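You operate a simulated robot arm through the tools that you are given. There is no shell and no other tool.

You run a simulated robot arm. Do the job below in one go: nothing can be reset, and whatever is moved stays where it is left.

TASK
Erase the yellow drive caddy as often as its label asks.
Fine: with the caddy in the shut tray, set the wipe dial before you press the erase key once; wait for BLANK, then put the caddy back and shut the tray.

It is judged by the outcome, as a careful person would: the job done as asked, and still so three seconds after it is handed in. It fails if anything else is knocked over, pushed out of place, dropped, spilled or broken.

THE ROBOT
A 6-joint arm with a two-finger gripper, fixed in place. Base frame: the origin is on the floor under the middle of its stand, x ahead of it, y to its left, z up. Lengths are in m, angles in degrees, forces in N, time in s.
With the tool pointing down near the work surface it reaches from about 0.38 to 0.86 m from the base axis. Its first joint turns from -166.0 to 166.0 degrees. Payload 2.45 kg.
The TCP is the grasp point between the finger pads, 0.02 m short of the fingertips. In the tool frame z runs along the fingers and y along their closing line. The gripper opens to 0.14 m; its body begins 0.168 m behind the TCP.
Orientation is that of the tool frame in the base frame, as [roll, pitch, yaw] about the fixed x, y, z axes, in that order (R = Rz(yaw) Ry(pitch) Rx(roll)). With the fingers straight down and closing along the base's y, the tool's x points along the base's -x, its y along +y and its z along -z.

THE INTERFACE
- The arm moves only by the tool send_rows. Its argument "rows" is a list of rows, each an object of numbers (a shift or turn left out is 0, a gripper value left out holds the last): "rx", "ry", "rz": the turn, a rotation vector about the tool's x, y, z in units of 60 degrees (1.0 is 60 degrees); "x", "y", "z": the shift along the tool's x, y, z in units of 100 mm (1.0 is 100 mm); "hand": the gripper command, from -1 (shut) to 1 (fully open), values between in proportion. In form: [{"rx": .., "ry": .., "rz": .., "x": .., "y": .., "z": .., "hand": ..}, ...]. A call has 1 to 20 rows; each row is the pose to reach, as a shift and turn from the pose commanded when the call began, along the tool's axes at that moment. A call with a number of a shift or a turn outside -1 to 1 is refused whole. Each row takes 0.2 s and may step no farther than 0.05 m and 8.6 degrees from the row before; otherwise, or with a gripper value out of range, the whole call is refused. A pose out of reach is approached as far as the arm can. The call stops where the force on the tool passes 40 N (or 10 N more than at its start, if that is more) or the arm is blocked; 0.2 s more then pass. Each finger travels about 0.045 m/s and halts on what it meets, pressing with about 27 N; the grip force reading is that of the motor and also rises with nothing between the fingers. The clock runs only during rows and for 0.2 s after the last one: add rows that repeat a pose to give the fingers time. The reply holds the time, the measured pose of the TCP, the force on the tool along the base axes, the opening and the grip force, in the units named above and with some noise, with the torque about the TCP (base axes, N m) and any sound that the robot's microphone picked up.
- Cameras (640 x 400 px; columns grow to the right, rows downward): "scene" is fixed at [0.2034, 0.6417, 1.3838]; the picture's right is [-0.86, -0.51, 0.00], its down [-0.34, 0.57, -0.75] and it looks along [0.38, -0.64, -0.67] (base axes); focal length 333 px, centre (320, 200). "wrist" rides on the gripper at [0.078, 0.011, -0.209] in the tool frame; the picture's right is [-0.14, 0.99, 0.00], its down [-0.92, -0.13, -0.37] and it looks along [-0.37, -0.05, 0.93] (tool axes); focal length 280 px, centre (320, 200). There is no depth. A picture from a camera that has moved, and an enlarged one, comes with that camera's place and axes in the base frame and with its lens. The place of the scene camera against the robot may be out by one fixed shift of up to 0.025 m in any direction.
- snapshot(camera): a new picture of that camera. The clock stands still meanwhile.
- lift_body(by): moves the trunk up (or, below 0, down) by that many m; the arm rides with it, the base frame stays. It gives what a move gives, with no picture.
- close_up(camera, box): a new picture of the part [left, top, right, bottom] of that camera's present view, enlarged. The clock stands still meanwhile.
- job_done(): hands the job in; it is judged then, once.

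Nothing tells you positions but the pictures and the camera data. Unless the task says otherwise, let go and move clear before handing in.

The tools are called after "Call:" by a JSON object that holds its "api" and its "payload". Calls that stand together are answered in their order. send_rows: Moves the arm, as the interface text tells. Its arguments: {"type":"object","properties":{"rows":{"type":"array"}},"required":["rows"]} The other tools are called the same way: lift_body (by) moves the trunk up or down; snapshot (camera) takes a picture; close_up (camera, box) takes an enlarged picture of a part of a camera's view; job_done () hands the job in.

At the start:

```text
time: 0.0
ee_pos: [0.4626, 0.1522, 1.1053]
tcp_rot: [-179.9, -0.1, -180.0]
contact_force: [0.8, 0.4, -0.5]
moment: [-0.01, 0.02, 0.02]
opening: 0.1398
gripper_force: 0.0
trunk travel left (down, up): [-0.1, 0.13]
```

scene: 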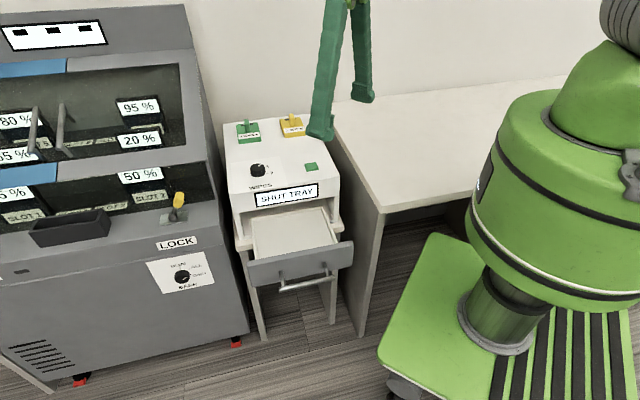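
wrist: 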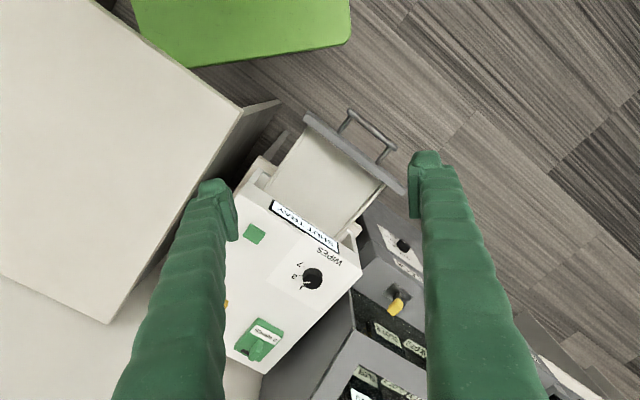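

I see a small eraser machine with an open tray, a wipe dial, a green key, and two caddies (green and yellow) on its top. I'll look closer before moving anything.

Call:
{"api": "close_up", "payload": {"camera": "scene", "box": [220, 100, 360, 200]}}

Call:
{"api": "close_up", "payload": {"camera": "scene", "box": [220, 190, 380, 350]}}

Call:
{"api": "close_up", "payload": {"camera": "wrist", "box": [220, 190, 420, 380]}}

Call:
{"api": "close_up", "payload": {"camera": "scene", "box": [270, 105, 330, 145]}}

```text
4.00 times, centred on (290, 150) of scene
camera zoom: at [0.2034, 0.6417, 1.3838], right [-0.86, -0.51, 0.0], down [-0.34, 0.57, -0.75], along [0.38, -0.64, -0.67], focal length 1330 px, centre (440, 400)
```

zoom: 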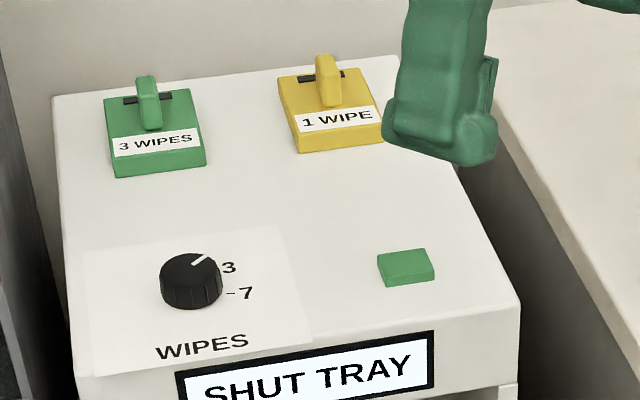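

```text
2.50 times, centred on (300, 270) of scene
camera zoom: at [0.2034, 0.6417, 1.3838], right [-0.86, -0.51, 0.0], down [-0.34, 0.57, -0.75], along [0.38, -0.64, -0.67], focal length 832 px, centre (370, 25)
```

zoom: 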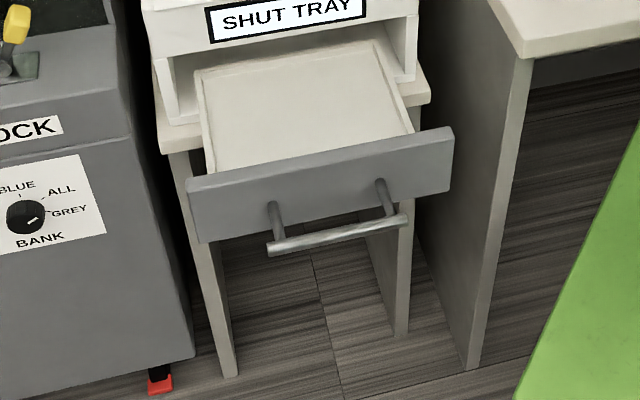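

```text
2.11 times, centred on (320, 285) of wrist
camera zoom: at [0.3847, 0.1644, 1.3138], right [0.14, 0.99, 0.0], down [0.92, -0.13, 0.37], along [0.37, -0.05, -0.93], focal length 590 px, centre (320, 21)
```

zoom: 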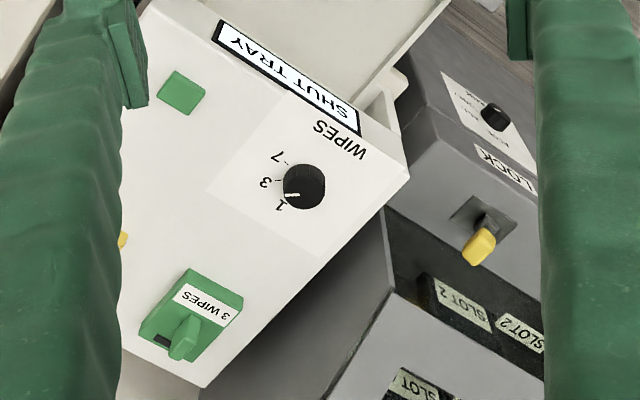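

```text
10.00 times, centred on (300, 125) of scene
camera zoom: at [0.2034, 0.6417, 1.3838], right [-0.86, -0.51, 0.0], down [-0.34, 0.57, -0.75], along [0.38, -0.64, -0.67], focal length 3326 px, centre (520, 950)
```

zoom: 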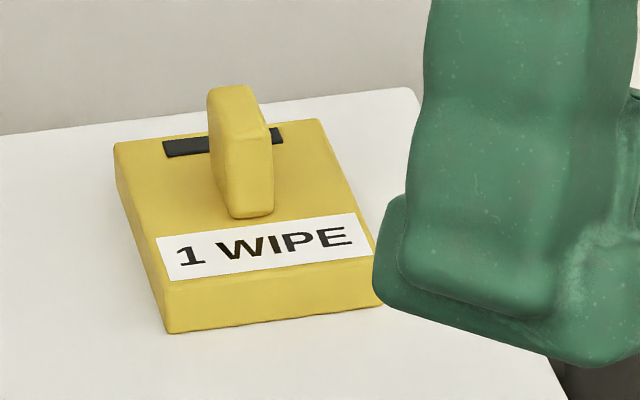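

The yellow caddy's label reads "1 WIPE", the tray is open, and the machine seems turned about 45° to my base. I'll turn the gripper to line up with the machine and look again.

Call:
{"api": "send_rows", "payload": {"rows": [{"rz": 0.125}, {"rz": 0.25}, {"rz": 0.375}, {"rz": 0.5}, {"rz": 0.625}, {"rz": 0.75}, {"rz": 0.75}]}}

Call:
{"api": "snapshot", "payload": {"camera": "wrist"}}

Call:
{"api": "snapshot", "payload": {"camera": "scene"}}

```text
time: 1.6
ee_pos: [0.4616, 0.1539, 1.1047]
tcp_rot: [-179.9, 0.0, 134.9]
contact_force: [-0.8, 0.3, 0.9]
moment: [0.0, 0.02, 0.0]
opening: 0.1402
gripper_force: 0.0
trunk travel left (down, up): [-0.1, 0.13]
```

```text
taken
camera wrist: at [0.4154, 0.2164, 1.3139], right [0.8, 0.6, 0.0], down [0.56, -0.74, 0.37], along [0.22, -0.29, -0.93], focal length 280 px, centre (320, 200)
```

wrist: 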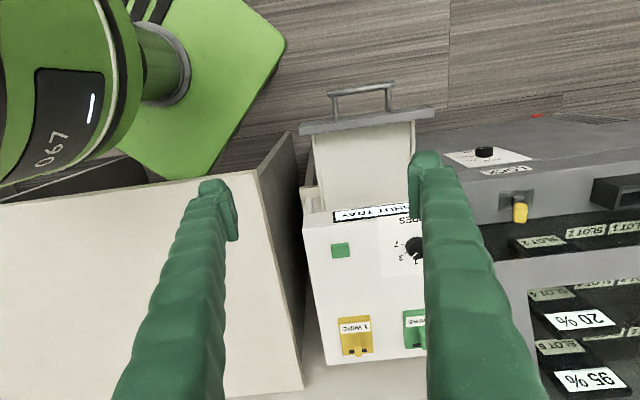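

```text
taken
```

scene: 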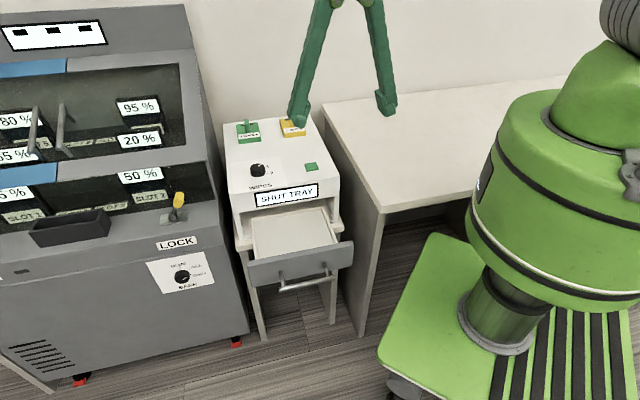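

The camera now lines up with the machine, but the right finger hides the dial. I'll shift sideways for a clear view.

Call:
{"api": "send_rows", "payload": {"rows": [{"y": 0.4}, {"y": 0.8}, {"y": 0.8}]}}

Call:
{"api": "snapshot", "payload": {"camera": "wrist"}}

Call:
{"api": "close_up", "payload": {"camera": "wrist", "box": [230, 60, 410, 240]}}

Call:
{"api": "close_up", "payload": {"camera": "wrist", "box": [230, 200, 410, 380]}}

```text
time: 2.4
ee_pos: [0.5204, 0.209, 1.1048]
tcp_rot: [180.0, 0.1, 134.9]
contact_force: [0.0, 0.3, -0.1]
moment: [0.04, -0.02, -0.01]
opening: 0.1398
gripper_force: 0.1
trunk travel left (down, up): [-0.1, 0.13]
```

```text
taken
camera wrist: at [0.4721, 0.2718, 1.3142], right [0.8, 0.6, 0.0], down [0.56, -0.74, 0.37], along [0.22, -0.29, -0.93], focal length 280 px, centre (320, 200)
```

wrist: 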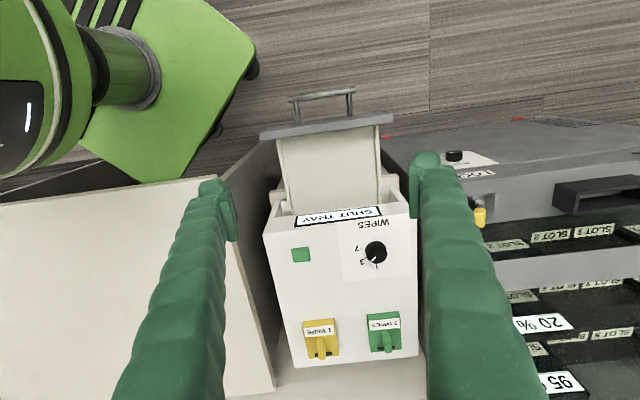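

```text
2.22 times, centred on (320, 150) of wrist
camera zoom: at [0.4721, 0.2718, 1.3142], right [0.8, 0.6, 0.0], down [0.56, -0.74, 0.37], along [0.22, -0.29, -0.93], focal length 623 px, centre (320, 311)
```

zoom: 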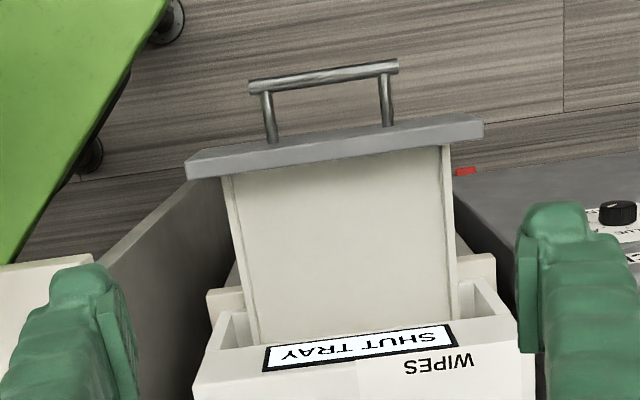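

```text
2.22 times, centred on (320, 290) of wrist
camera zoom: at [0.4721, 0.2718, 1.3142], right [0.8, 0.6, 0.0], down [0.56, -0.74, 0.37], along [0.22, -0.29, -0.93], focal length 623 px, centre (320, 0)
```

zoom: 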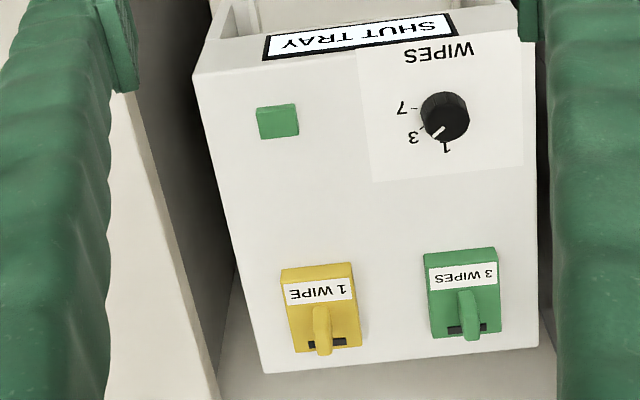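

The view is clear: yellow caddy back right, green back left, key front right, dial front left with marks 1/3/7. I'll shift over the machine for a second viewpoint to triangulate heights.

Call:
{"api": "send_rows", "payload": {"rows": [{"x": -0.45}, {"x": -0.9}, {"x": -1.0}, {"x": -1.0}]}}

Call:
{"api": "snapshot", "payload": {"camera": "wrist"}}

Call:
{"api": "close_up", "payload": {"camera": "wrist", "box": [230, 0, 410, 160]}}

Call:
{"api": "close_up", "payload": {"camera": "wrist", "box": [230, 100, 410, 280]}}

```text
time: 3.4
ee_pos: [0.5915, 0.1386, 1.1052]
tcp_rot: [179.9, -0.1, 135.0]
contact_force: [0.5, 0.0, 0.3]
moment: [-0.03, 0.02, 0.03]
opening: 0.1399
gripper_force: 0.1
trunk travel left (down, up): [-0.1, 0.13]
```

```text
taken
camera wrist: at [0.5435, 0.2012, 1.3138], right [0.8, 0.6, 0.0], down [0.56, -0.74, 0.37], along [0.22, -0.29, -0.93], focal length 280 px, centre (320, 200)
```

wrist: 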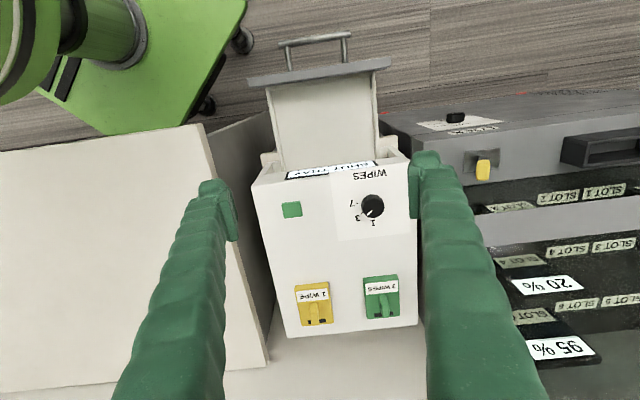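

```text
2.50 times, centred on (320, 80) of wrist
camera zoom: at [0.5435, 0.2012, 1.3138], right [0.8, 0.6, 0.0], down [0.56, -0.74, 0.37], along [0.22, -0.29, -0.93], focal length 701 px, centre (320, 500)
```

zoom: 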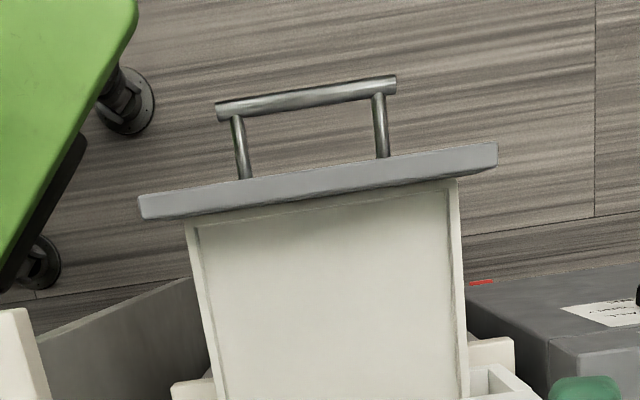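

```text
2.22 times, centred on (320, 190) of wrist
camera zoom: at [0.5435, 0.2012, 1.3138], right [0.8, 0.6, 0.0], down [0.56, -0.74, 0.37], along [0.22, -0.29, -0.93], focal length 623 px, centre (320, 222)
```

zoom: 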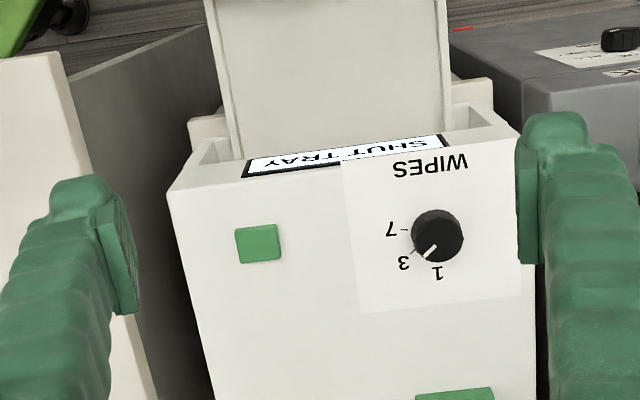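

Tray and controls are clear. I'll zoom on the two caddies from this viewpoint.

Call:
{"api": "close_up", "payload": {"camera": "wrist", "box": [270, 260, 410, 350]}}

Call:
{"api": "close_up", "payload": {"camera": "wrist", "box": [330, 170, 410, 240]}}

Call:
{"api": "close_up", "payload": {"camera": "scene", "box": [230, 100, 350, 200]}}

```text
4.44 times, centred on (340, 305) of wrist
camera zoom: at [0.5435, 0.2012, 1.3138], right [0.8, 0.6, 0.0], down [0.56, -0.74, 0.37], along [0.22, -0.29, -0.93], focal length 1246 px, centre (231, -267)
```

zoom: 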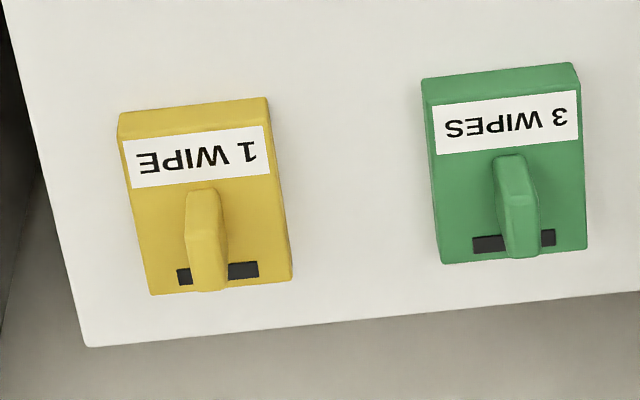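

```text
5.71 times, centred on (370, 205) of wrist
camera zoom: at [0.5435, 0.2012, 1.3138], right [0.8, 0.6, 0.0], down [0.56, -0.74, 0.37], along [0.22, -0.29, -0.93], focal length 1602 px, centre (34, 171)
```

zoom: 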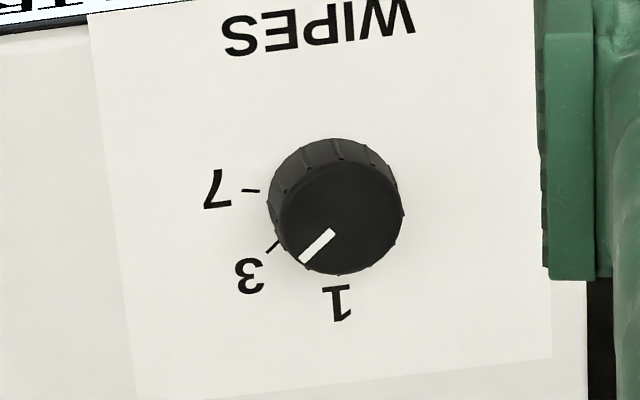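

```text
4.00 times, centred on (290, 150) of scene
camera zoom: at [0.2034, 0.6417, 1.3838], right [-0.86, -0.51, 0.0], down [-0.34, 0.57, -0.75], along [0.38, -0.64, -0.67], focal length 1330 px, centre (440, 400)
```

zoom: 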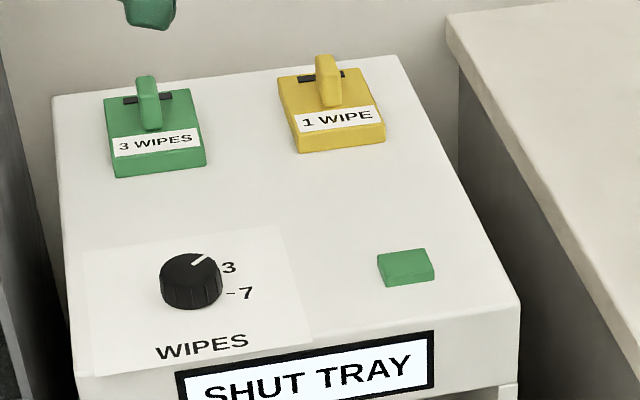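

The yellow caddy's fin is near (0.80, -0.156), with its top around z 0.87. The tray handle is near (0.484, 0.262, 0.705), and the dial sits at 3, so it must go to 1 later. I'll move above the yellow caddy, staying high.

Call:
{"api": "send_rows", "payload": {"rows": [{"x": -0.4, "y": -0.2, "hand": 0.0}, {"x": -0.8, "y": -0.4, "hand": 0.0}, {"x": -1.0, "y": -0.6, "hand": 0.0}, {"x": -1.0, "y": -0.6, "hand": 0.0}]}}

Call:
{"api": "send_rows", "payload": {"rows": [{"x": -0.4, "z": 0.2}, {"x": -0.8, "z": 0.4}, {"x": -1.0, "z": 0.5}, {"x": -1.0, "z": 0.5}]}}

Call:
{"api": "snapshot", "payload": {"camera": "wrist"}}

Call:
{"api": "snapshot", "payload": {"camera": "scene"}}

```text
time: 4.4
ee_pos: [0.6183, 0.0246, 1.1043]
tcp_rot: [180.0, 0.0, 135.0]
contact_force: [-0.7, 0.8, 0.3]
moment: [0.02, 0.01, -0.01]
opening: 0.07
gripper_force: 0.0
trunk travel left (down, up): [-0.1, 0.13]
```

```text
time: 5.4
ee_pos: [0.6908, -0.0458, 1.0555]
tcp_rot: [-180.0, 0.0, 135.0]
contact_force: [-0.8, -0.1, 0.5]
moment: [0.01, 0.0, 0.03]
opening: 0.07
gripper_force: 0.1
trunk travel left (down, up): [-0.1, 0.13]
```

```text
taken
camera wrist: at [0.6425, 0.0169, 1.2638], right [0.8, 0.6, 0.0], down [0.56, -0.74, 0.37], along [0.22, -0.29, -0.93], focal length 280 px, centre (320, 200)
```

wrist: 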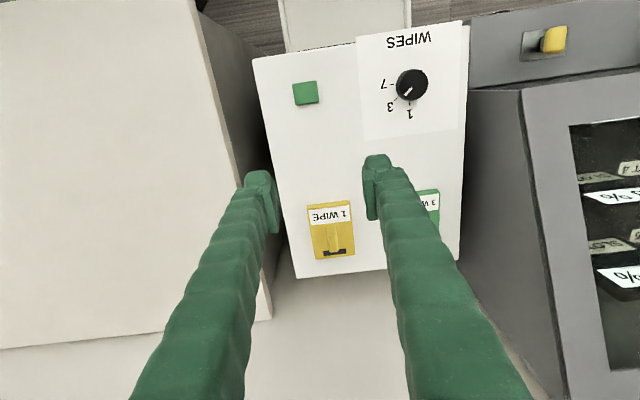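

```text
taken
```

scene: 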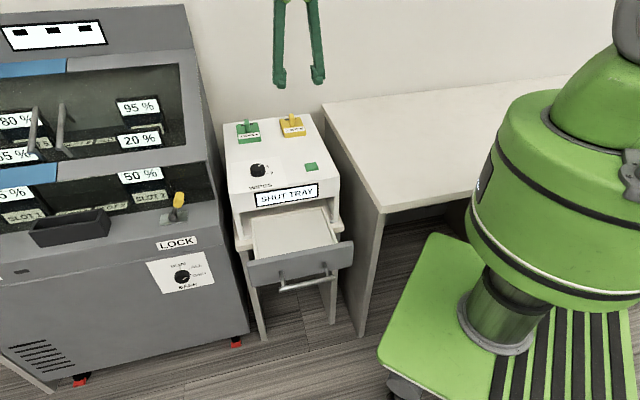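

The caddy is between the fingers in the view. I'll zoom to refine the fin position.

Call:
{"api": "close_up", "payload": {"camera": "wrist", "box": [280, 180, 380, 270]}}

Call:
{"api": "close_up", "payload": {"camera": "wrist", "box": [370, 0, 640, 200]}}

```text
4.44 times, centred on (330, 225) of wrist
camera zoom: at [0.6425, 0.0169, 1.2638], right [0.8, 0.6, 0.0], down [0.56, -0.74, 0.37], along [0.22, -0.29, -0.93], focal length 1246 px, centre (276, 89)
```

zoom: 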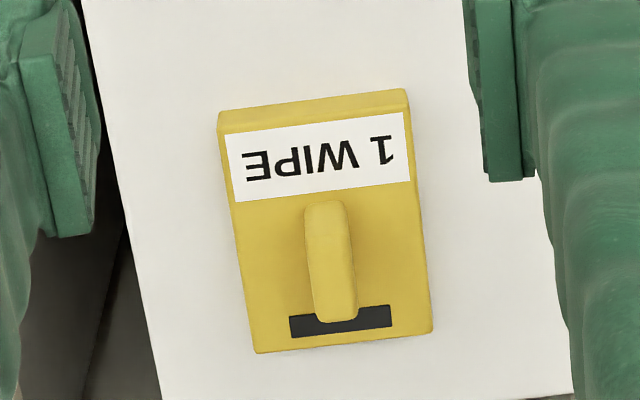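

```text
2.00 times, centred on (505, 100) of wrist
camera zoom: at [0.6425, 0.0169, 1.2638], right [0.8, 0.6, 0.0], down [0.56, -0.74, 0.37], along [0.22, -0.29, -0.93], focal length 561 px, centre (-50, 400)
```

zoom: 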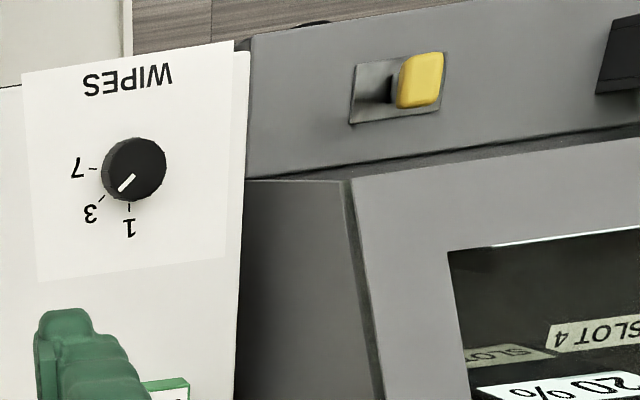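

The two estimates agree: fin centre at about (0.799, -0.157). I'll move directly above it and then look once more before descending.

Call:
{"api": "send_rows", "payload": {"rows": [{"x": -0.4, "z": 0.2}, {"x": -0.8, "z": 0.4}, {"x": -1.0, "z": 0.6}, {"x": -1.0, "z": 0.6}]}}

Call:
{"api": "send_rows", "payload": {"rows": [{"x": -0.3, "y": -0.02, "z": 0.2}, {"x": -0.54, "y": -0.02, "z": 0.45}, {"x": -0.54, "y": -0.02, "z": 0.6}, {"x": -0.54, "y": -0.02, "z": 0.6}]}}

Call:
{"api": "snapshot", "payload": {"camera": "wrist"}}

Call:
{"api": "close_up", "payload": {"camera": "scene", "box": [230, 60, 350, 160]}}

```text
time: 6.4
ee_pos: [0.76, -0.1153, 0.9952]
tcp_rot: [-179.9, 0.0, 135.1]
contact_force: [0.1, -0.1, -0.2]
moment: [0.01, -0.02, 0.0]
opening: 0.0702
gripper_force: 0.2
trunk travel left (down, up): [-0.1, 0.13]
```

```text
time: 7.4
ee_pos: [0.7983, -0.1552, 0.9349]
tcp_rot: [179.9, 0.0, 135.1]
contact_force: [0.2, -0.3, -0.1]
moment: [0.03, 0.0, -0.03]
opening: 0.0702
gripper_force: 0.1
trunk travel left (down, up): [-0.1, 0.13]
```

```text
taken
camera wrist: at [0.7506, -0.0926, 1.1437], right [0.8, 0.6, 0.0], down [0.56, -0.74, 0.37], along [0.22, -0.29, -0.93], focal length 280 px, centre (320, 200)
```

wrist: 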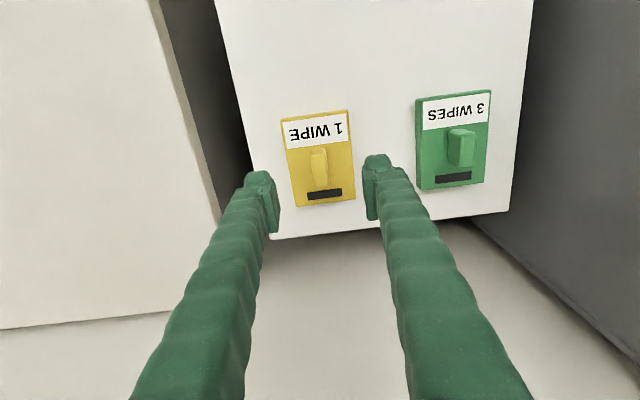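

```text
4.00 times, centred on (290, 110) of scene
camera zoom: at [0.2034, 0.6417, 1.3838], right [-0.86, -0.51, 0.0], down [-0.34, 0.57, -0.75], along [0.38, -0.64, -0.67], focal length 1330 px, centre (440, 560)
```

zoom: 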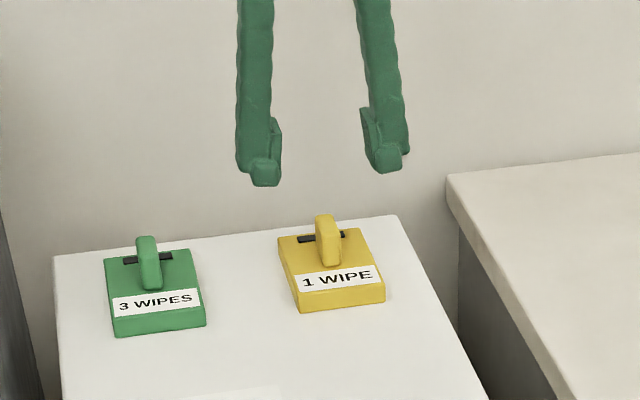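

The gripper is centred over the yellow fin and the fin is thin along the closing line. I'll lower around it.

Call:
{"api": "send_rows", "payload": {"rows": [{"z": 0.25}, {"z": 0.45}, {"z": 0.6}, {"z": 0.63}, {"z": 0.63}]}}

Call:
{"api": "snapshot", "payload": {"camera": "wrist"}}

Call:
{"api": "close_up", "payload": {"camera": "scene", "box": [250, 80, 350, 160]}}

```text
time: 8.6
ee_pos: [0.7958, -0.1549, 0.8722]
tcp_rot: [179.8, 0.0, 135.0]
contact_force: [-0.3, -0.6, 0.1]
moment: [0.01, 0.0, -0.01]
opening: 0.0699
gripper_force: 0.0
trunk travel left (down, up): [-0.1, 0.13]
```

```text
taken
camera wrist: at [0.7481, -0.0919, 1.0814], right [0.8, 0.6, 0.0], down [0.56, -0.74, 0.37], along [0.22, -0.29, -0.93], focal length 280 px, centre (320, 200)
```

wrist: 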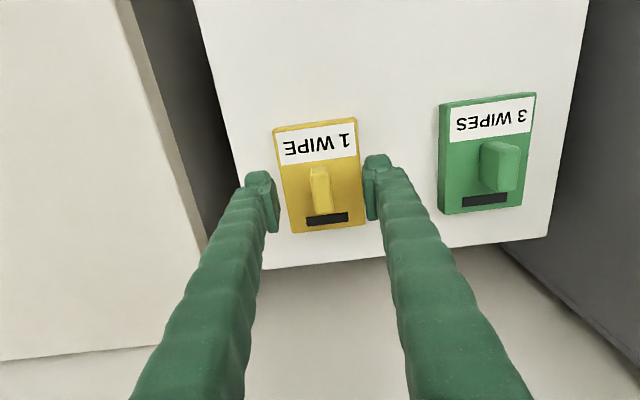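

```text
5.00 times, centred on (300, 120) of scene
camera zoom: at [0.2034, 0.6417, 1.3838], right [-0.86, -0.51, 0.0], down [-0.34, 0.57, -0.75], along [0.38, -0.64, -0.67], focal length 1663 px, centre (420, 600)
```

zoom: 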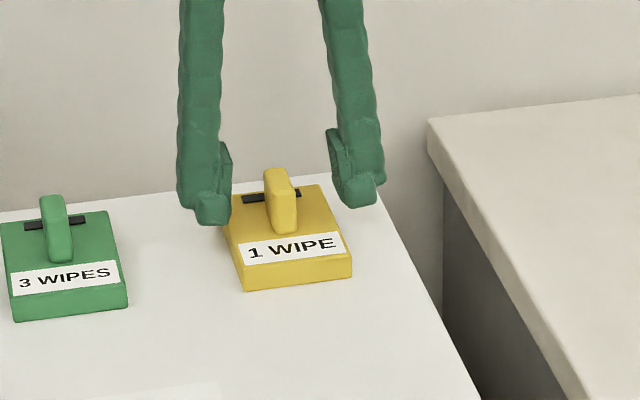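

The fin sits between the pads with both fingertips above the caddy's plate. I'll close on it.

Call:
{"api": "send_rows", "payload": {"rows": [{"hand": -1}, {"hand": -1}, {"hand": -1}, {"hand": -1}, {"hand": -1}, {"hand": -1}, {"hand": -1}]}}

Call:
{"api": "snapshot", "payload": {"camera": "wrist"}}

```text
time: 10.2
ee_pos: [0.7956, -0.1546, 0.8716]
tcp_rot: [180.0, 0.0, 135.1]
contact_force: [0.2, 0.6, 0.0]
moment: [0.02, 0.0, -0.01]
opening: 0.0148
gripper_force: 26.9
trunk travel left (down, up): [-0.1, 0.13]
```

```text
taken
camera wrist: at [0.7482, -0.0919, 1.0814], right [0.8, 0.6, 0.0], down [0.56, -0.74, 0.37], along [0.22, -0.29, -0.93], focal length 280 px, centre (320, 200)
```

wrist: 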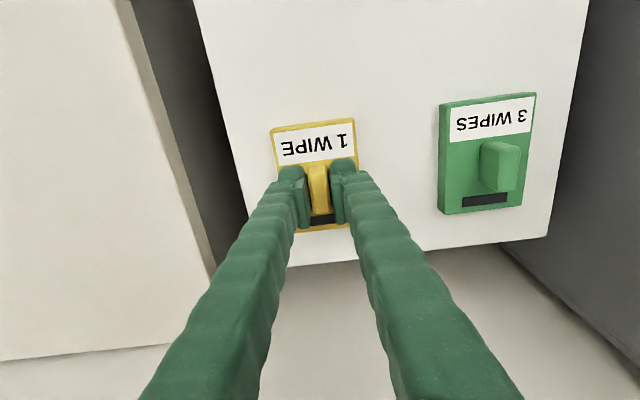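

The fin is held at a 14.8 mm opening. I'll lift straight up.

Call:
{"api": "send_rows", "payload": {"rows": [{"z": -0.1}, {"z": -0.3}, {"z": -0.55}, {"z": -0.8}, {"z": -1.0}, {"z": -1.0}]}}

Call:
{"api": "snapshot", "payload": {"camera": "wrist"}}

Call:
{"api": "close_up", "payload": {"camera": "scene", "box": [230, 40, 370, 160]}}

```text
time: 11.6
ee_pos: [0.7955, -0.1558, 0.9729]
tcp_rot: [180.0, 0.0, 135.0]
contact_force: [0.2, -0.3, -1.3]
moment: [0.01, -0.01, -0.02]
opening: 0.0151
gripper_force: 27.2
trunk travel left (down, up): [-0.1, 0.13]
```

```text
taken
camera wrist: at [0.7482, -0.0926, 1.1811], right [0.8, 0.6, 0.0], down [0.56, -0.74, 0.37], along [0.22, -0.29, -0.93], focal length 280 px, centre (320, 200)
```

wrist: 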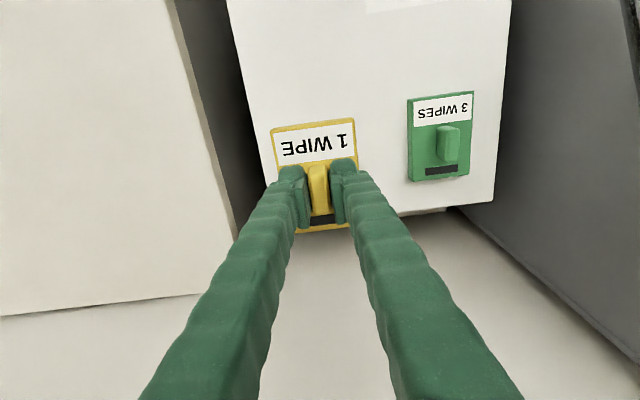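

```text
3.33 times, centred on (300, 100) of scene
camera zoom: at [0.2034, 0.6417, 1.3838], right [-0.86, -0.51, 0.0], down [-0.34, 0.57, -0.75], along [0.38, -0.64, -0.67], focal length 1109 px, centre (387, 533)
```

zoom: 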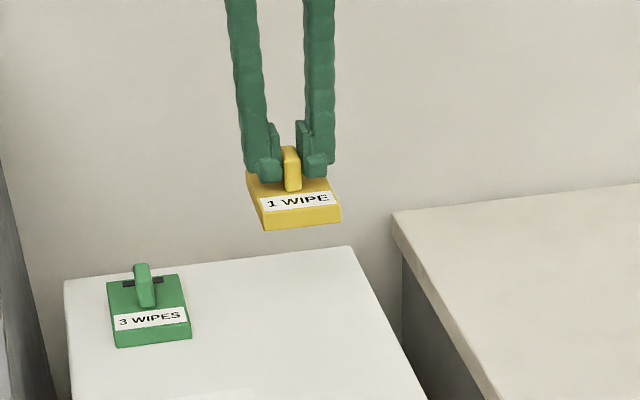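

The yellow caddy is lifted cleanly. I'll carry it forward over the machine to above the open tray.

Call:
{"api": "send_rows", "payload": {"rows": [{"x": 0.2, "y": 0.05}, {"x": 0.55, "y": 0.14}, {"x": 0.9, "y": 0.22}, {"x": 1.0, "y": 0.25}]}}

Call:
{"api": "send_rows", "payload": {"rows": [{"x": 0.35, "y": 0.1}, {"x": 0.7, "y": 0.2}, {"x": 1.0, "y": 0.25}]}}

Call:
{"api": "send_rows", "payload": {"rows": [{"x": 0.35, "y": 0.1}, {"x": 0.7, "y": 0.2}, {"x": 1.0, "y": 0.23}]}}

Call:
{"api": "send_rows", "payload": {"rows": [{"x": 0.35}, {"x": 0.65}, {"x": 0.72}, {"x": 0.72}]}}

Call:
{"api": "snapshot", "payload": {"camera": "wrist"}}

Call:
{"api": "snapshot", "payload": {"camera": "scene"}}

```text
time: 12.6
ee_pos: [0.7442, -0.0661, 0.9732]
tcp_rot: [-179.9, 0.0, 135.0]
contact_force: [0.1, -0.3, -0.5]
moment: [-0.05, -0.03, 0.0]
opening: 0.0147
gripper_force: 27.3
trunk travel left (down, up): [-0.1, 0.13]
```

```text
time: 13.4
ee_pos: [0.6912, 0.0219, 0.9727]
tcp_rot: [180.0, 0.0, 135.0]
contact_force: [0.9, -0.1, -2.1]
moment: [0.01, -0.02, 0.02]
opening: 0.0146
gripper_force: 27.0
trunk travel left (down, up): [-0.1, 0.13]
```

```text
time: 14.2
ee_pos: [0.6388, 0.1087, 0.9726]
tcp_rot: [179.9, 0.0, 134.9]
contact_force: [0.6, 0.4, -0.9]
moment: [0.01, -0.01, -0.03]
opening: 0.0145
gripper_force: 27.6
trunk travel left (down, up): [-0.1, 0.13]
```

```text
time: 15.2
ee_pos: [0.5859, 0.1619, 0.9713]
tcp_rot: [-180.0, 0.0, 135.0]
contact_force: [-0.2, 0.6, -1.4]
moment: [-0.03, -0.03, 0.0]
opening: 0.0149
gripper_force: 27.3
trunk travel left (down, up): [-0.1, 0.13]
```

```text
taken
camera wrist: at [0.5389, 0.2239, 1.18], right [0.8, 0.6, 0.0], down [0.56, -0.74, 0.37], along [0.22, -0.29, -0.93], focal length 280 px, centre (320, 200)
```

wrist: 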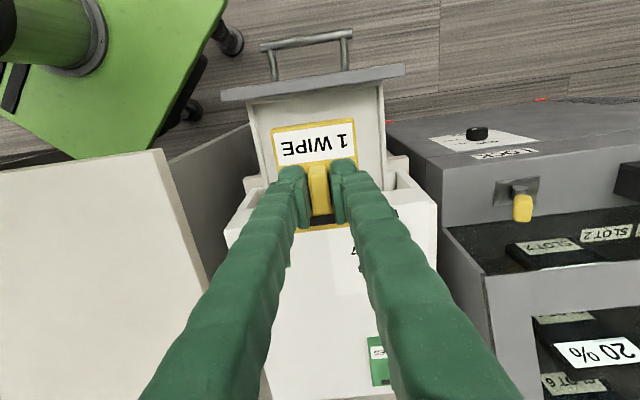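

```text
taken
```

scene: 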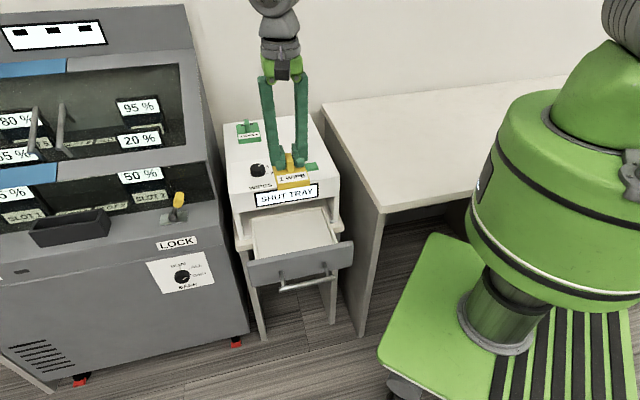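

The caddy is above the tray, roughly centred. I'll zoom on the tray to check spacing and floor height before lowering.

Call:
{"api": "close_up", "payload": {"camera": "wrist", "box": [210, 20, 450, 240]}}

Call:
{"api": "close_up", "payload": {"camera": "scene", "box": [220, 140, 370, 310]}}

```text
1.82 times, centred on (330, 130) of wrist
camera zoom: at [0.5389, 0.2239, 1.18], right [0.8, 0.6, 0.0], down [0.56, -0.74, 0.37], along [0.22, -0.29, -0.93], focal length 510 px, centre (302, 327)
```

zoom: 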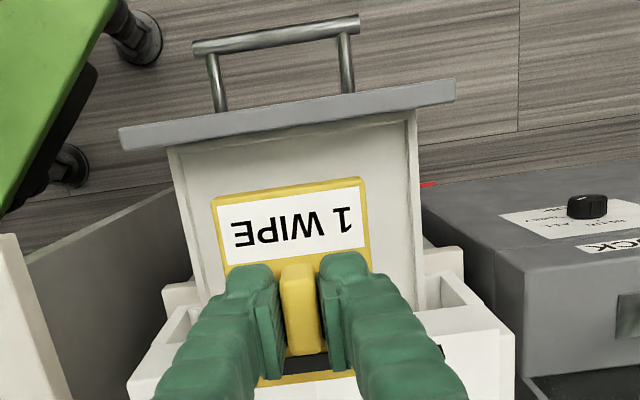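

```text
2.35 times, centred on (295, 225) of scene
camera zoom: at [0.2034, 0.6417, 1.3838], right [-0.86, -0.51, 0.0], down [-0.34, 0.57, -0.75], along [0.38, -0.64, -0.67], focal length 783 px, centre (379, 141)
```

zoom: 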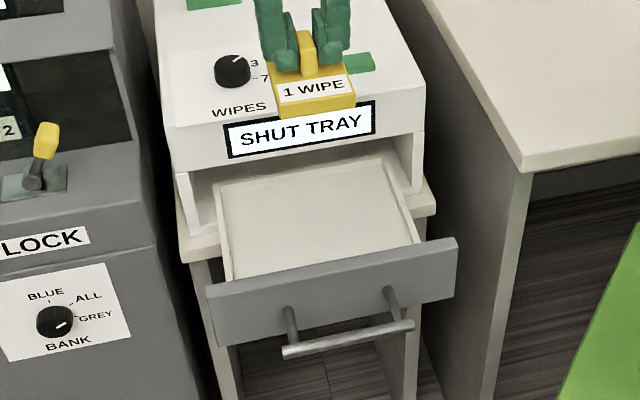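

Plenty of room around the caddy. I'll centre it a little further in and lower it to just above the tray's front plate height.

Call:
{"api": "send_rows", "payload": {"rows": [{"x": -0.1, "y": -0.03, "z": 0.2}, {"x": -0.1, "y": -0.03, "z": 0.5}, {"x": -0.1, "y": -0.03, "z": 0.8}, {"x": -0.1, "y": -0.03, "z": 1.0}]}}

Call:
{"api": "send_rows", "payload": {"rows": [{"z": 0.3}, {"z": 0.6}, {"z": 0.72}, {"z": 0.72}]}}

Call:
{"api": "snapshot", "payload": {"camera": "wrist"}}

Call:
{"api": "close_up", "payload": {"camera": "scene", "box": [220, 140, 370, 310]}}

```text
time: 16.2
ee_pos: [0.5925, 0.1489, 0.8713]
tcp_rot: [179.9, -0.1, 134.9]
contact_force: [-0.4, 0.8, -2.2]
moment: [0.01, 0.0, -0.01]
opening: 0.0147
gripper_force: 27.2
trunk travel left (down, up): [-0.1, 0.13]
```

```text
time: 17.2
ee_pos: [0.5919, 0.1494, 0.8007]
tcp_rot: [179.9, 0.0, 135.0]
contact_force: [1.0, 0.4, -2.4]
moment: [-0.05, -0.02, 0.03]
opening: 0.0149
gripper_force: 26.9
trunk travel left (down, up): [-0.1, 0.13]
```

```text
taken
camera wrist: at [0.5444, 0.213, 1.0082], right [0.8, 0.6, 0.0], down [0.56, -0.74, 0.37], along [0.22, -0.29, -0.93], focal length 280 px, centre (320, 200)
```

wrist: 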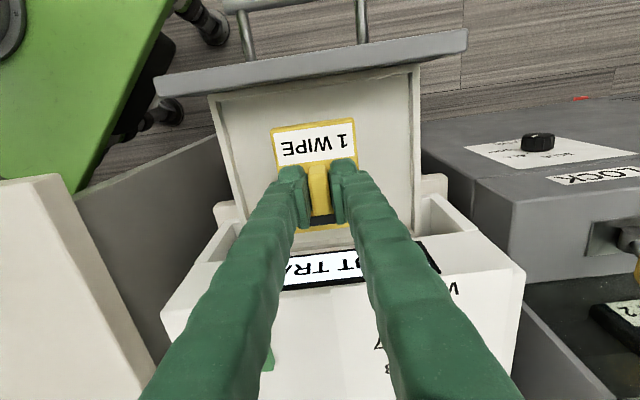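

```text
2.35 times, centred on (295, 225) of scene
camera zoom: at [0.2034, 0.6417, 1.3838], right [-0.86, -0.51, 0.0], down [-0.34, 0.57, -0.75], along [0.38, -0.64, -0.67], focal length 783 px, centre (379, 141)
```

zoom: 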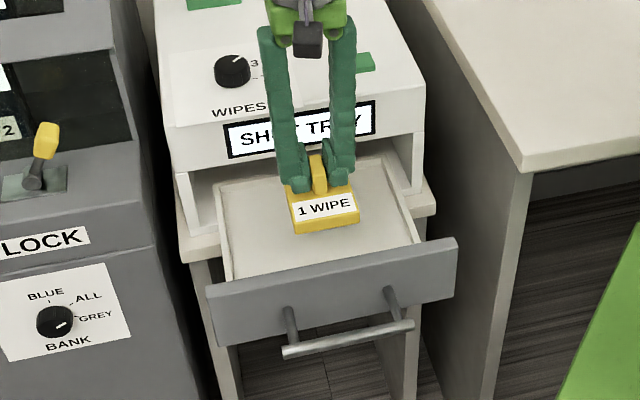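

The caddy is well inside the tray's outline. I'll lower in stages and watch the force for contact.

Call:
{"api": "send_rows", "payload": {"rows": [{"z": 0.2}, {"z": 0.35}, {"z": 0.45}, {"z": 0.45}]}}

Call:
{"api": "close_up", "payload": {"camera": "scene", "box": [240, 160, 360, 290]}}

Call:
{"api": "snapshot", "payload": {"camera": "wrist"}}

```text
time: 18.2
ee_pos: [0.591, 0.15, 0.7557]
tcp_rot: [179.9, 0.0, 135.0]
contact_force: [-0.1, 0.3, -2.8]
moment: [0.03, 0.03, 0.0]
opening: 0.0147
gripper_force: 26.5
trunk travel left (down, up): [-0.1, 0.13]
```

```text
3.08 times, centred on (300, 225) of scene
camera zoom: at [0.2034, 0.6417, 1.3838], right [-0.86, -0.51, 0.0], down [-0.34, 0.57, -0.75], along [0.38, -0.64, -0.67], focal length 1023 px, centre (382, 123)
```

zoom: 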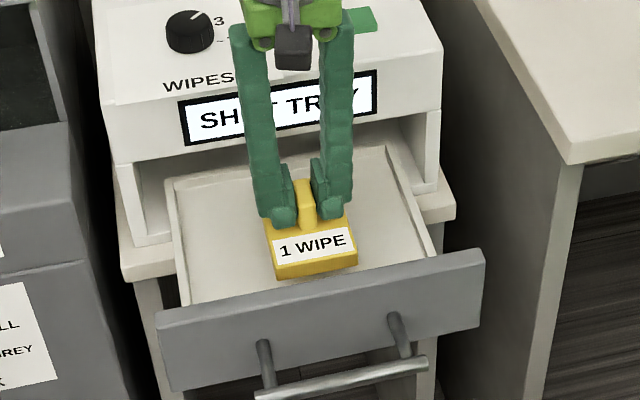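

```text
taken
camera wrist: at [0.5436, 0.2134, 0.9637], right [0.8, 0.6, 0.0], down [0.56, -0.74, 0.37], along [0.22, -0.29, -0.93], focal length 280 px, centre (320, 200)
```

wrist: 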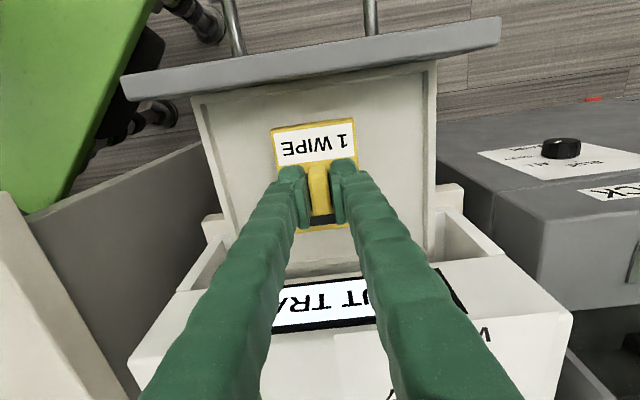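

Still free-hanging. I'll continue lowering in smaller steps.

Call:
{"api": "send_rows", "payload": {"rows": [{"z": 0.08}, {"z": 0.16}, {"z": 0.2}]}}

Call:
{"api": "send_rows", "payload": {"rows": [{"z": 0.03}, {"z": 0.06}]}}

Call:
{"api": "close_up", "payload": {"camera": "scene", "box": [240, 160, 360, 290]}}

```text
time: 19.0
ee_pos: [0.5894, 0.1507, 0.7352]
tcp_rot: [-179.9, 0.0, 135.0]
contact_force: [0.7, -0.4, -0.8]
moment: [0.01, 0.0, -0.01]
opening: 0.0148
gripper_force: 27.0
trunk travel left (down, up): [-0.1, 0.13]
```

```text
time: 19.6
ee_pos: [0.5901, 0.1511, 0.7286]
tcp_rot: [180.0, 0.0, 134.9]
contact_force: [-0.2, 0.0, -1.0]
moment: [0.02, 0.02, -0.05]
opening: 0.0147
gripper_force: 27.7
trunk travel left (down, up): [-0.1, 0.13]
```

```text
3.08 times, centred on (300, 225) of scene
camera zoom: at [0.2034, 0.6417, 1.3838], right [-0.86, -0.51, 0.0], down [-0.34, 0.57, -0.75], along [0.38, -0.64, -0.67], focal length 1023 px, centre (382, 123)
```

zoom: 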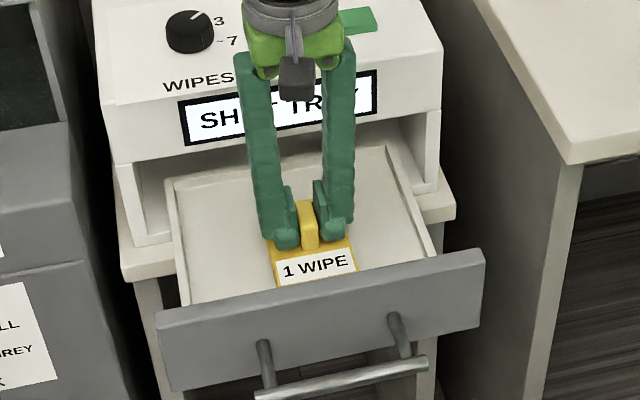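

Getting close to the floor. I'll go on in small steps checking for contact.

Call:
{"api": "send_rows", "payload": {"rows": [{"z": 0.03}, {"z": 0.05}]}}

Call:
{"api": "send_rows", "payload": {"rows": [{"z": 0.03}, {"z": 0.05}]}}

Call:
{"api": "close_up", "payload": {"camera": "scene", "box": [240, 160, 360, 290]}}

```text
time: 20.2
ee_pos: [0.5902, 0.1506, 0.724]
tcp_rot: [180.0, -0.1, 135.0]
contact_force: [0.2, -0.6, -0.8]
moment: [-0.01, 0.0, 0.0]
opening: 0.0151
gripper_force: 27.3
trunk travel left (down, up): [-0.1, 0.13]
```

```text
time: 20.8
ee_pos: [0.5901, 0.1503, 0.7227]
tcp_rot: [179.8, 0.2, 135.1]
contact_force: [-5.1, -3.5, 30.0]
moment: [0.0, 0.15, 0.0]
opening: 0.0147
gripper_force: 26.6
trunk travel left (down, up): [-0.1, 0.13]
```

```text
3.08 times, centred on (300, 225) of scene
camera zoom: at [0.2034, 0.6417, 1.3838], right [-0.86, -0.51, 0.0], down [-0.34, 0.57, -0.75], along [0.38, -0.64, -0.67], focal length 1023 px, centre (382, 123)
```

zoom: 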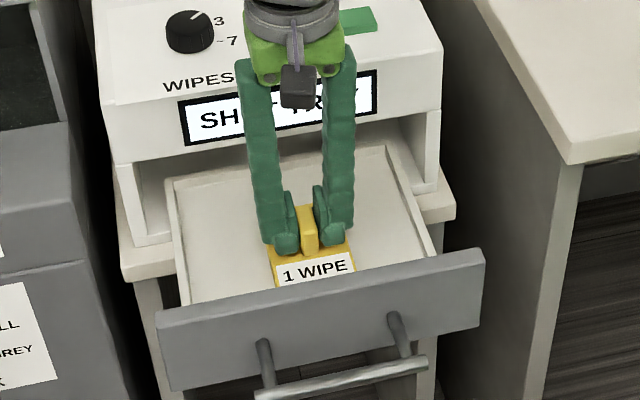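

Contact: the caddy is on the tray floor. I'll relieve the press slightly and open the fingers.

Call:
{"api": "send_rows", "payload": {"rows": [{"z": -0.035, "hand": -1}, {"z": -0.035, "hand": -0.3}, {"z": -0.035, "hand": -0.3}, {"z": -0.035, "hand": -0.3}, {"z": -0.035, "hand": -0.3}]}}

Call:
{"api": "close_up", "payload": {"camera": "scene", "box": [240, 160, 360, 290]}}

Call:
{"api": "snapshot", "payload": {"camera": "wrist"}}

```text
time: 22.0
ee_pos: [0.5898, 0.1492, 0.722]
tcp_rot: [-180.0, -0.1, 135.1]
contact_force: [0.4, 0.7, 0.4]
moment: [0.03, -0.04, 0.0]
opening: 0.0489
gripper_force: 0.0
trunk travel left (down, up): [-0.1, 0.13]
```

```text
3.08 times, centred on (300, 225) of scene
camera zoom: at [0.2034, 0.6417, 1.3838], right [-0.86, -0.51, 0.0], down [-0.34, 0.57, -0.75], along [0.38, -0.64, -0.67], focal length 1023 px, centre (382, 123)
```

zoom: 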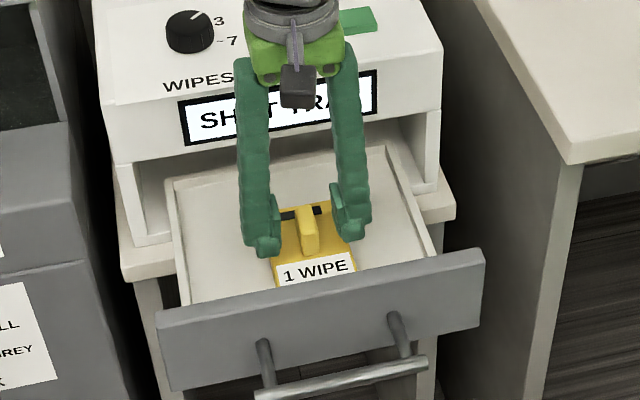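

```text
taken
camera wrist: at [0.5423, 0.2133, 0.9306], right [0.8, 0.6, 0.0], down [0.56, -0.74, 0.37], along [0.22, -0.29, -0.93], focal length 280 px, centre (320, 200)
```

wrist: 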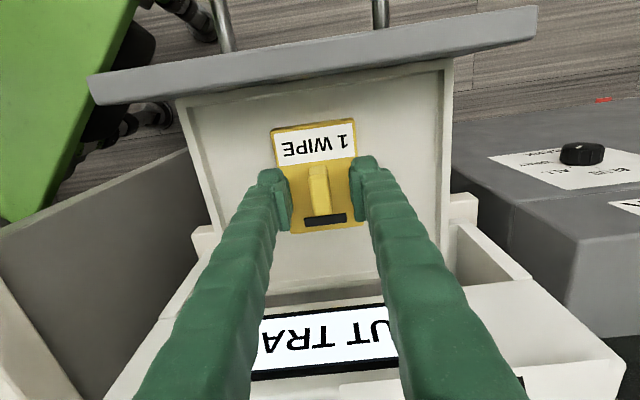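

The caddy is released in the tray. I'll rise clear, then turn the gripper 90° so the fingers can straddle the tray's handle bar.

Call:
{"api": "send_rows", "payload": {"rows": [{"z": -0.15}, {"z": -0.4}, {"z": -0.7}, {"z": -1.0}]}}

Call:
{"api": "send_rows", "payload": {"rows": [{"x": 0.3, "z": -0.3}, {"x": 0.6, "z": -0.6}, {"x": 1.0, "z": -0.8}, {"x": 1.0, "z": -0.8}]}}

Call:
{"api": "snapshot", "payload": {"camera": "wrist"}}

Call:
{"api": "close_up", "payload": {"camera": "scene", "box": [220, 120, 370, 310]}}

```text
time: 23.0
ee_pos: [0.5913, 0.15, 0.8235]
tcp_rot: [-179.9, -0.1, 135.0]
contact_force: [0.0, 0.4, 0.4]
moment: [-0.02, -0.03, 0.0]
opening: 0.0492
gripper_force: 0.1
trunk travel left (down, up): [-0.1, 0.13]
```

```text
time: 24.0
ee_pos: [0.5206, 0.221, 0.9047]
tcp_rot: [-179.9, 0.0, 135.0]
contact_force: [0.2, -0.4, 0.1]
moment: [-0.03, -0.02, 0.0]
opening: 0.0491
gripper_force: 0.1
trunk travel left (down, up): [-0.1, 0.13]
```

```text
taken
camera wrist: at [0.4733, 0.2848, 1.1127], right [0.8, 0.6, 0.0], down [0.56, -0.74, 0.37], along [0.22, -0.29, -0.93], focal length 280 px, centre (320, 200)
```

wrist: 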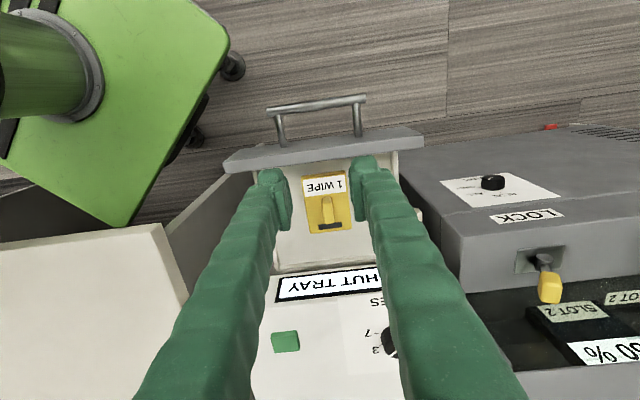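

```text
2.11 times, centred on (295, 215) of scene
camera zoom: at [0.2034, 0.6417, 1.3838], right [-0.86, -0.51, 0.0], down [-0.34, 0.57, -0.75], along [0.38, -0.64, -0.67], focal length 700 px, centre (373, 168)
```

zoom: 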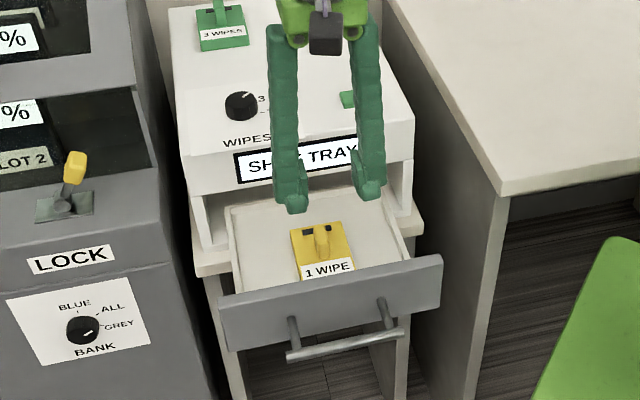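

The caddy lies well in the tray. I'll move over the handle and turn the gripper.

Call:
{"api": "send_rows", "payload": {"rows": [{"x": 0.3, "y": 0.04}, {"x": 0.57, "y": 0.04}, {"x": 0.57, "y": 0.04}]}}

Call:
{"api": "send_rows", "payload": {"rows": [{"rz": -0.125}, {"rz": -0.25}, {"rz": -0.375}, {"rz": -0.5}, {"rz": -0.625}, {"rz": -0.75}]}}

Call:
{"api": "send_rows", "payload": {"rows": [{"rz": -0.125}, {"rz": -0.25}, {"rz": -0.375}, {"rz": -0.5}, {"rz": -0.625}, {"rz": -0.75}, {"rz": -0.75}]}}

Call:
{"api": "snapshot", "payload": {"camera": "wrist"}}

Call:
{"api": "snapshot", "payload": {"camera": "scene"}}

```text
time: 24.8
ee_pos: [0.4814, 0.2658, 0.9032]
tcp_rot: [-179.9, 0.0, 135.0]
contact_force: [0.2, 0.4, 0.7]
moment: [0.01, -0.01, -0.02]
opening: 0.0491
gripper_force: 0.0
trunk travel left (down, up): [-0.1, 0.13]
```

```text
time: 26.2
ee_pos: [0.482, 0.265, 0.9023]
tcp_rot: [-179.9, 0.0, -179.9]
contact_force: [-0.1, -0.7, -0.3]
moment: [0.0, 0.0, 0.02]
opening: 0.0491
gripper_force: 0.0
trunk travel left (down, up): [-0.1, 0.13]
```

```text
time: 27.8
ee_pos: [0.4826, 0.2638, 0.9035]
tcp_rot: [-180.0, -0.1, -134.9]
contact_force: [-0.1, 1.1, 0.4]
moment: [0.02, 0.03, -0.01]
opening: 0.0492
gripper_force: 0.0
trunk travel left (down, up): [-0.1, 0.13]
```

```text
taken
camera wrist: at [0.419, 0.2165, 1.1113], right [-0.6, 0.8, 0.0], down [0.74, 0.56, 0.37], along [0.29, 0.22, -0.93], focal length 280 px, centre (320, 200)
```

wrist: 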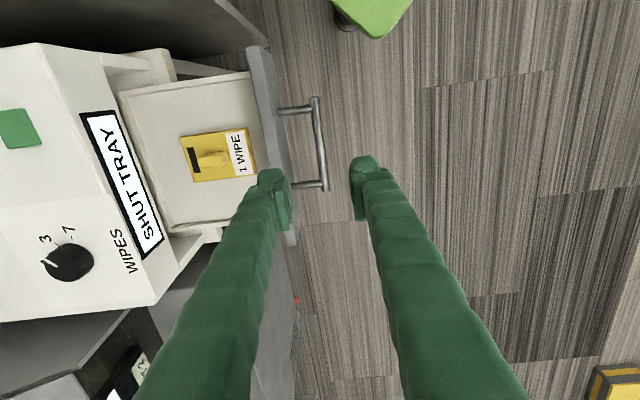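

```text
taken
```

scene: 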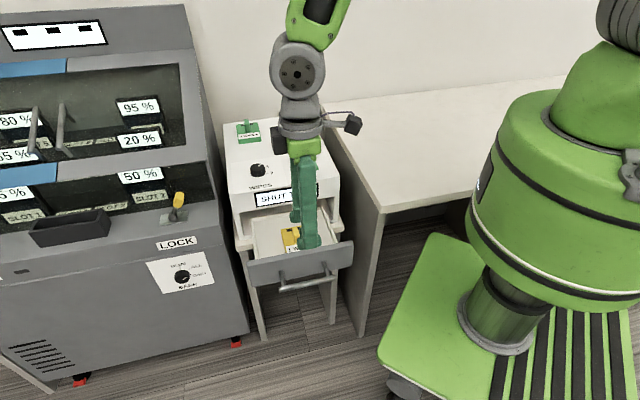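

Now the camera looks along the handle. I'll zoom to pin down the bar's position and height.

Call:
{"api": "close_up", "payload": {"camera": "wrist", "box": [240, 60, 400, 240]}}

Call:
{"api": "close_up", "payload": {"camera": "scene", "box": [230, 170, 370, 310]}}

```text
2.22 times, centred on (320, 150) of wrist
camera zoom: at [0.419, 0.2165, 1.1113], right [-0.6, 0.8, 0.0], down [0.74, 0.56, 0.37], along [0.29, 0.22, -0.93], focal length 623 px, centre (320, 311)
```

zoom: 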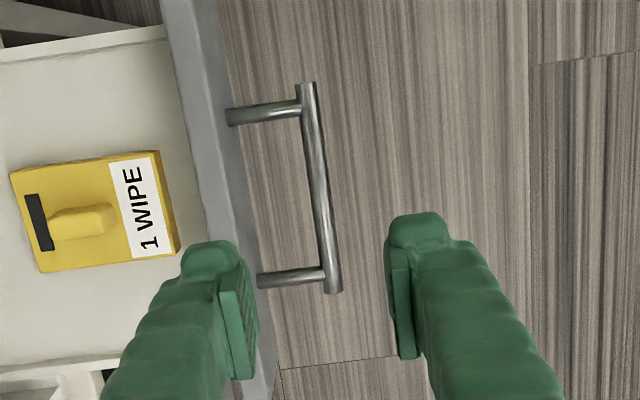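

```text
2.86 times, centred on (300, 240) of scene
camera zoom: at [0.2034, 0.6417, 1.3838], right [-0.86, -0.51, 0.0], down [-0.34, 0.57, -0.75], along [0.38, -0.64, -0.67], focal length 950 px, centre (377, 86)
```

zoom: 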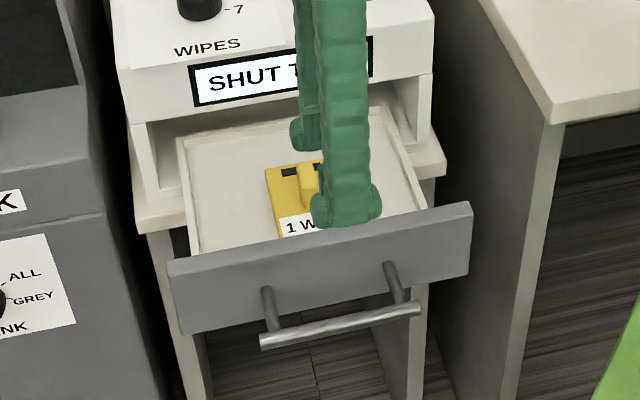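

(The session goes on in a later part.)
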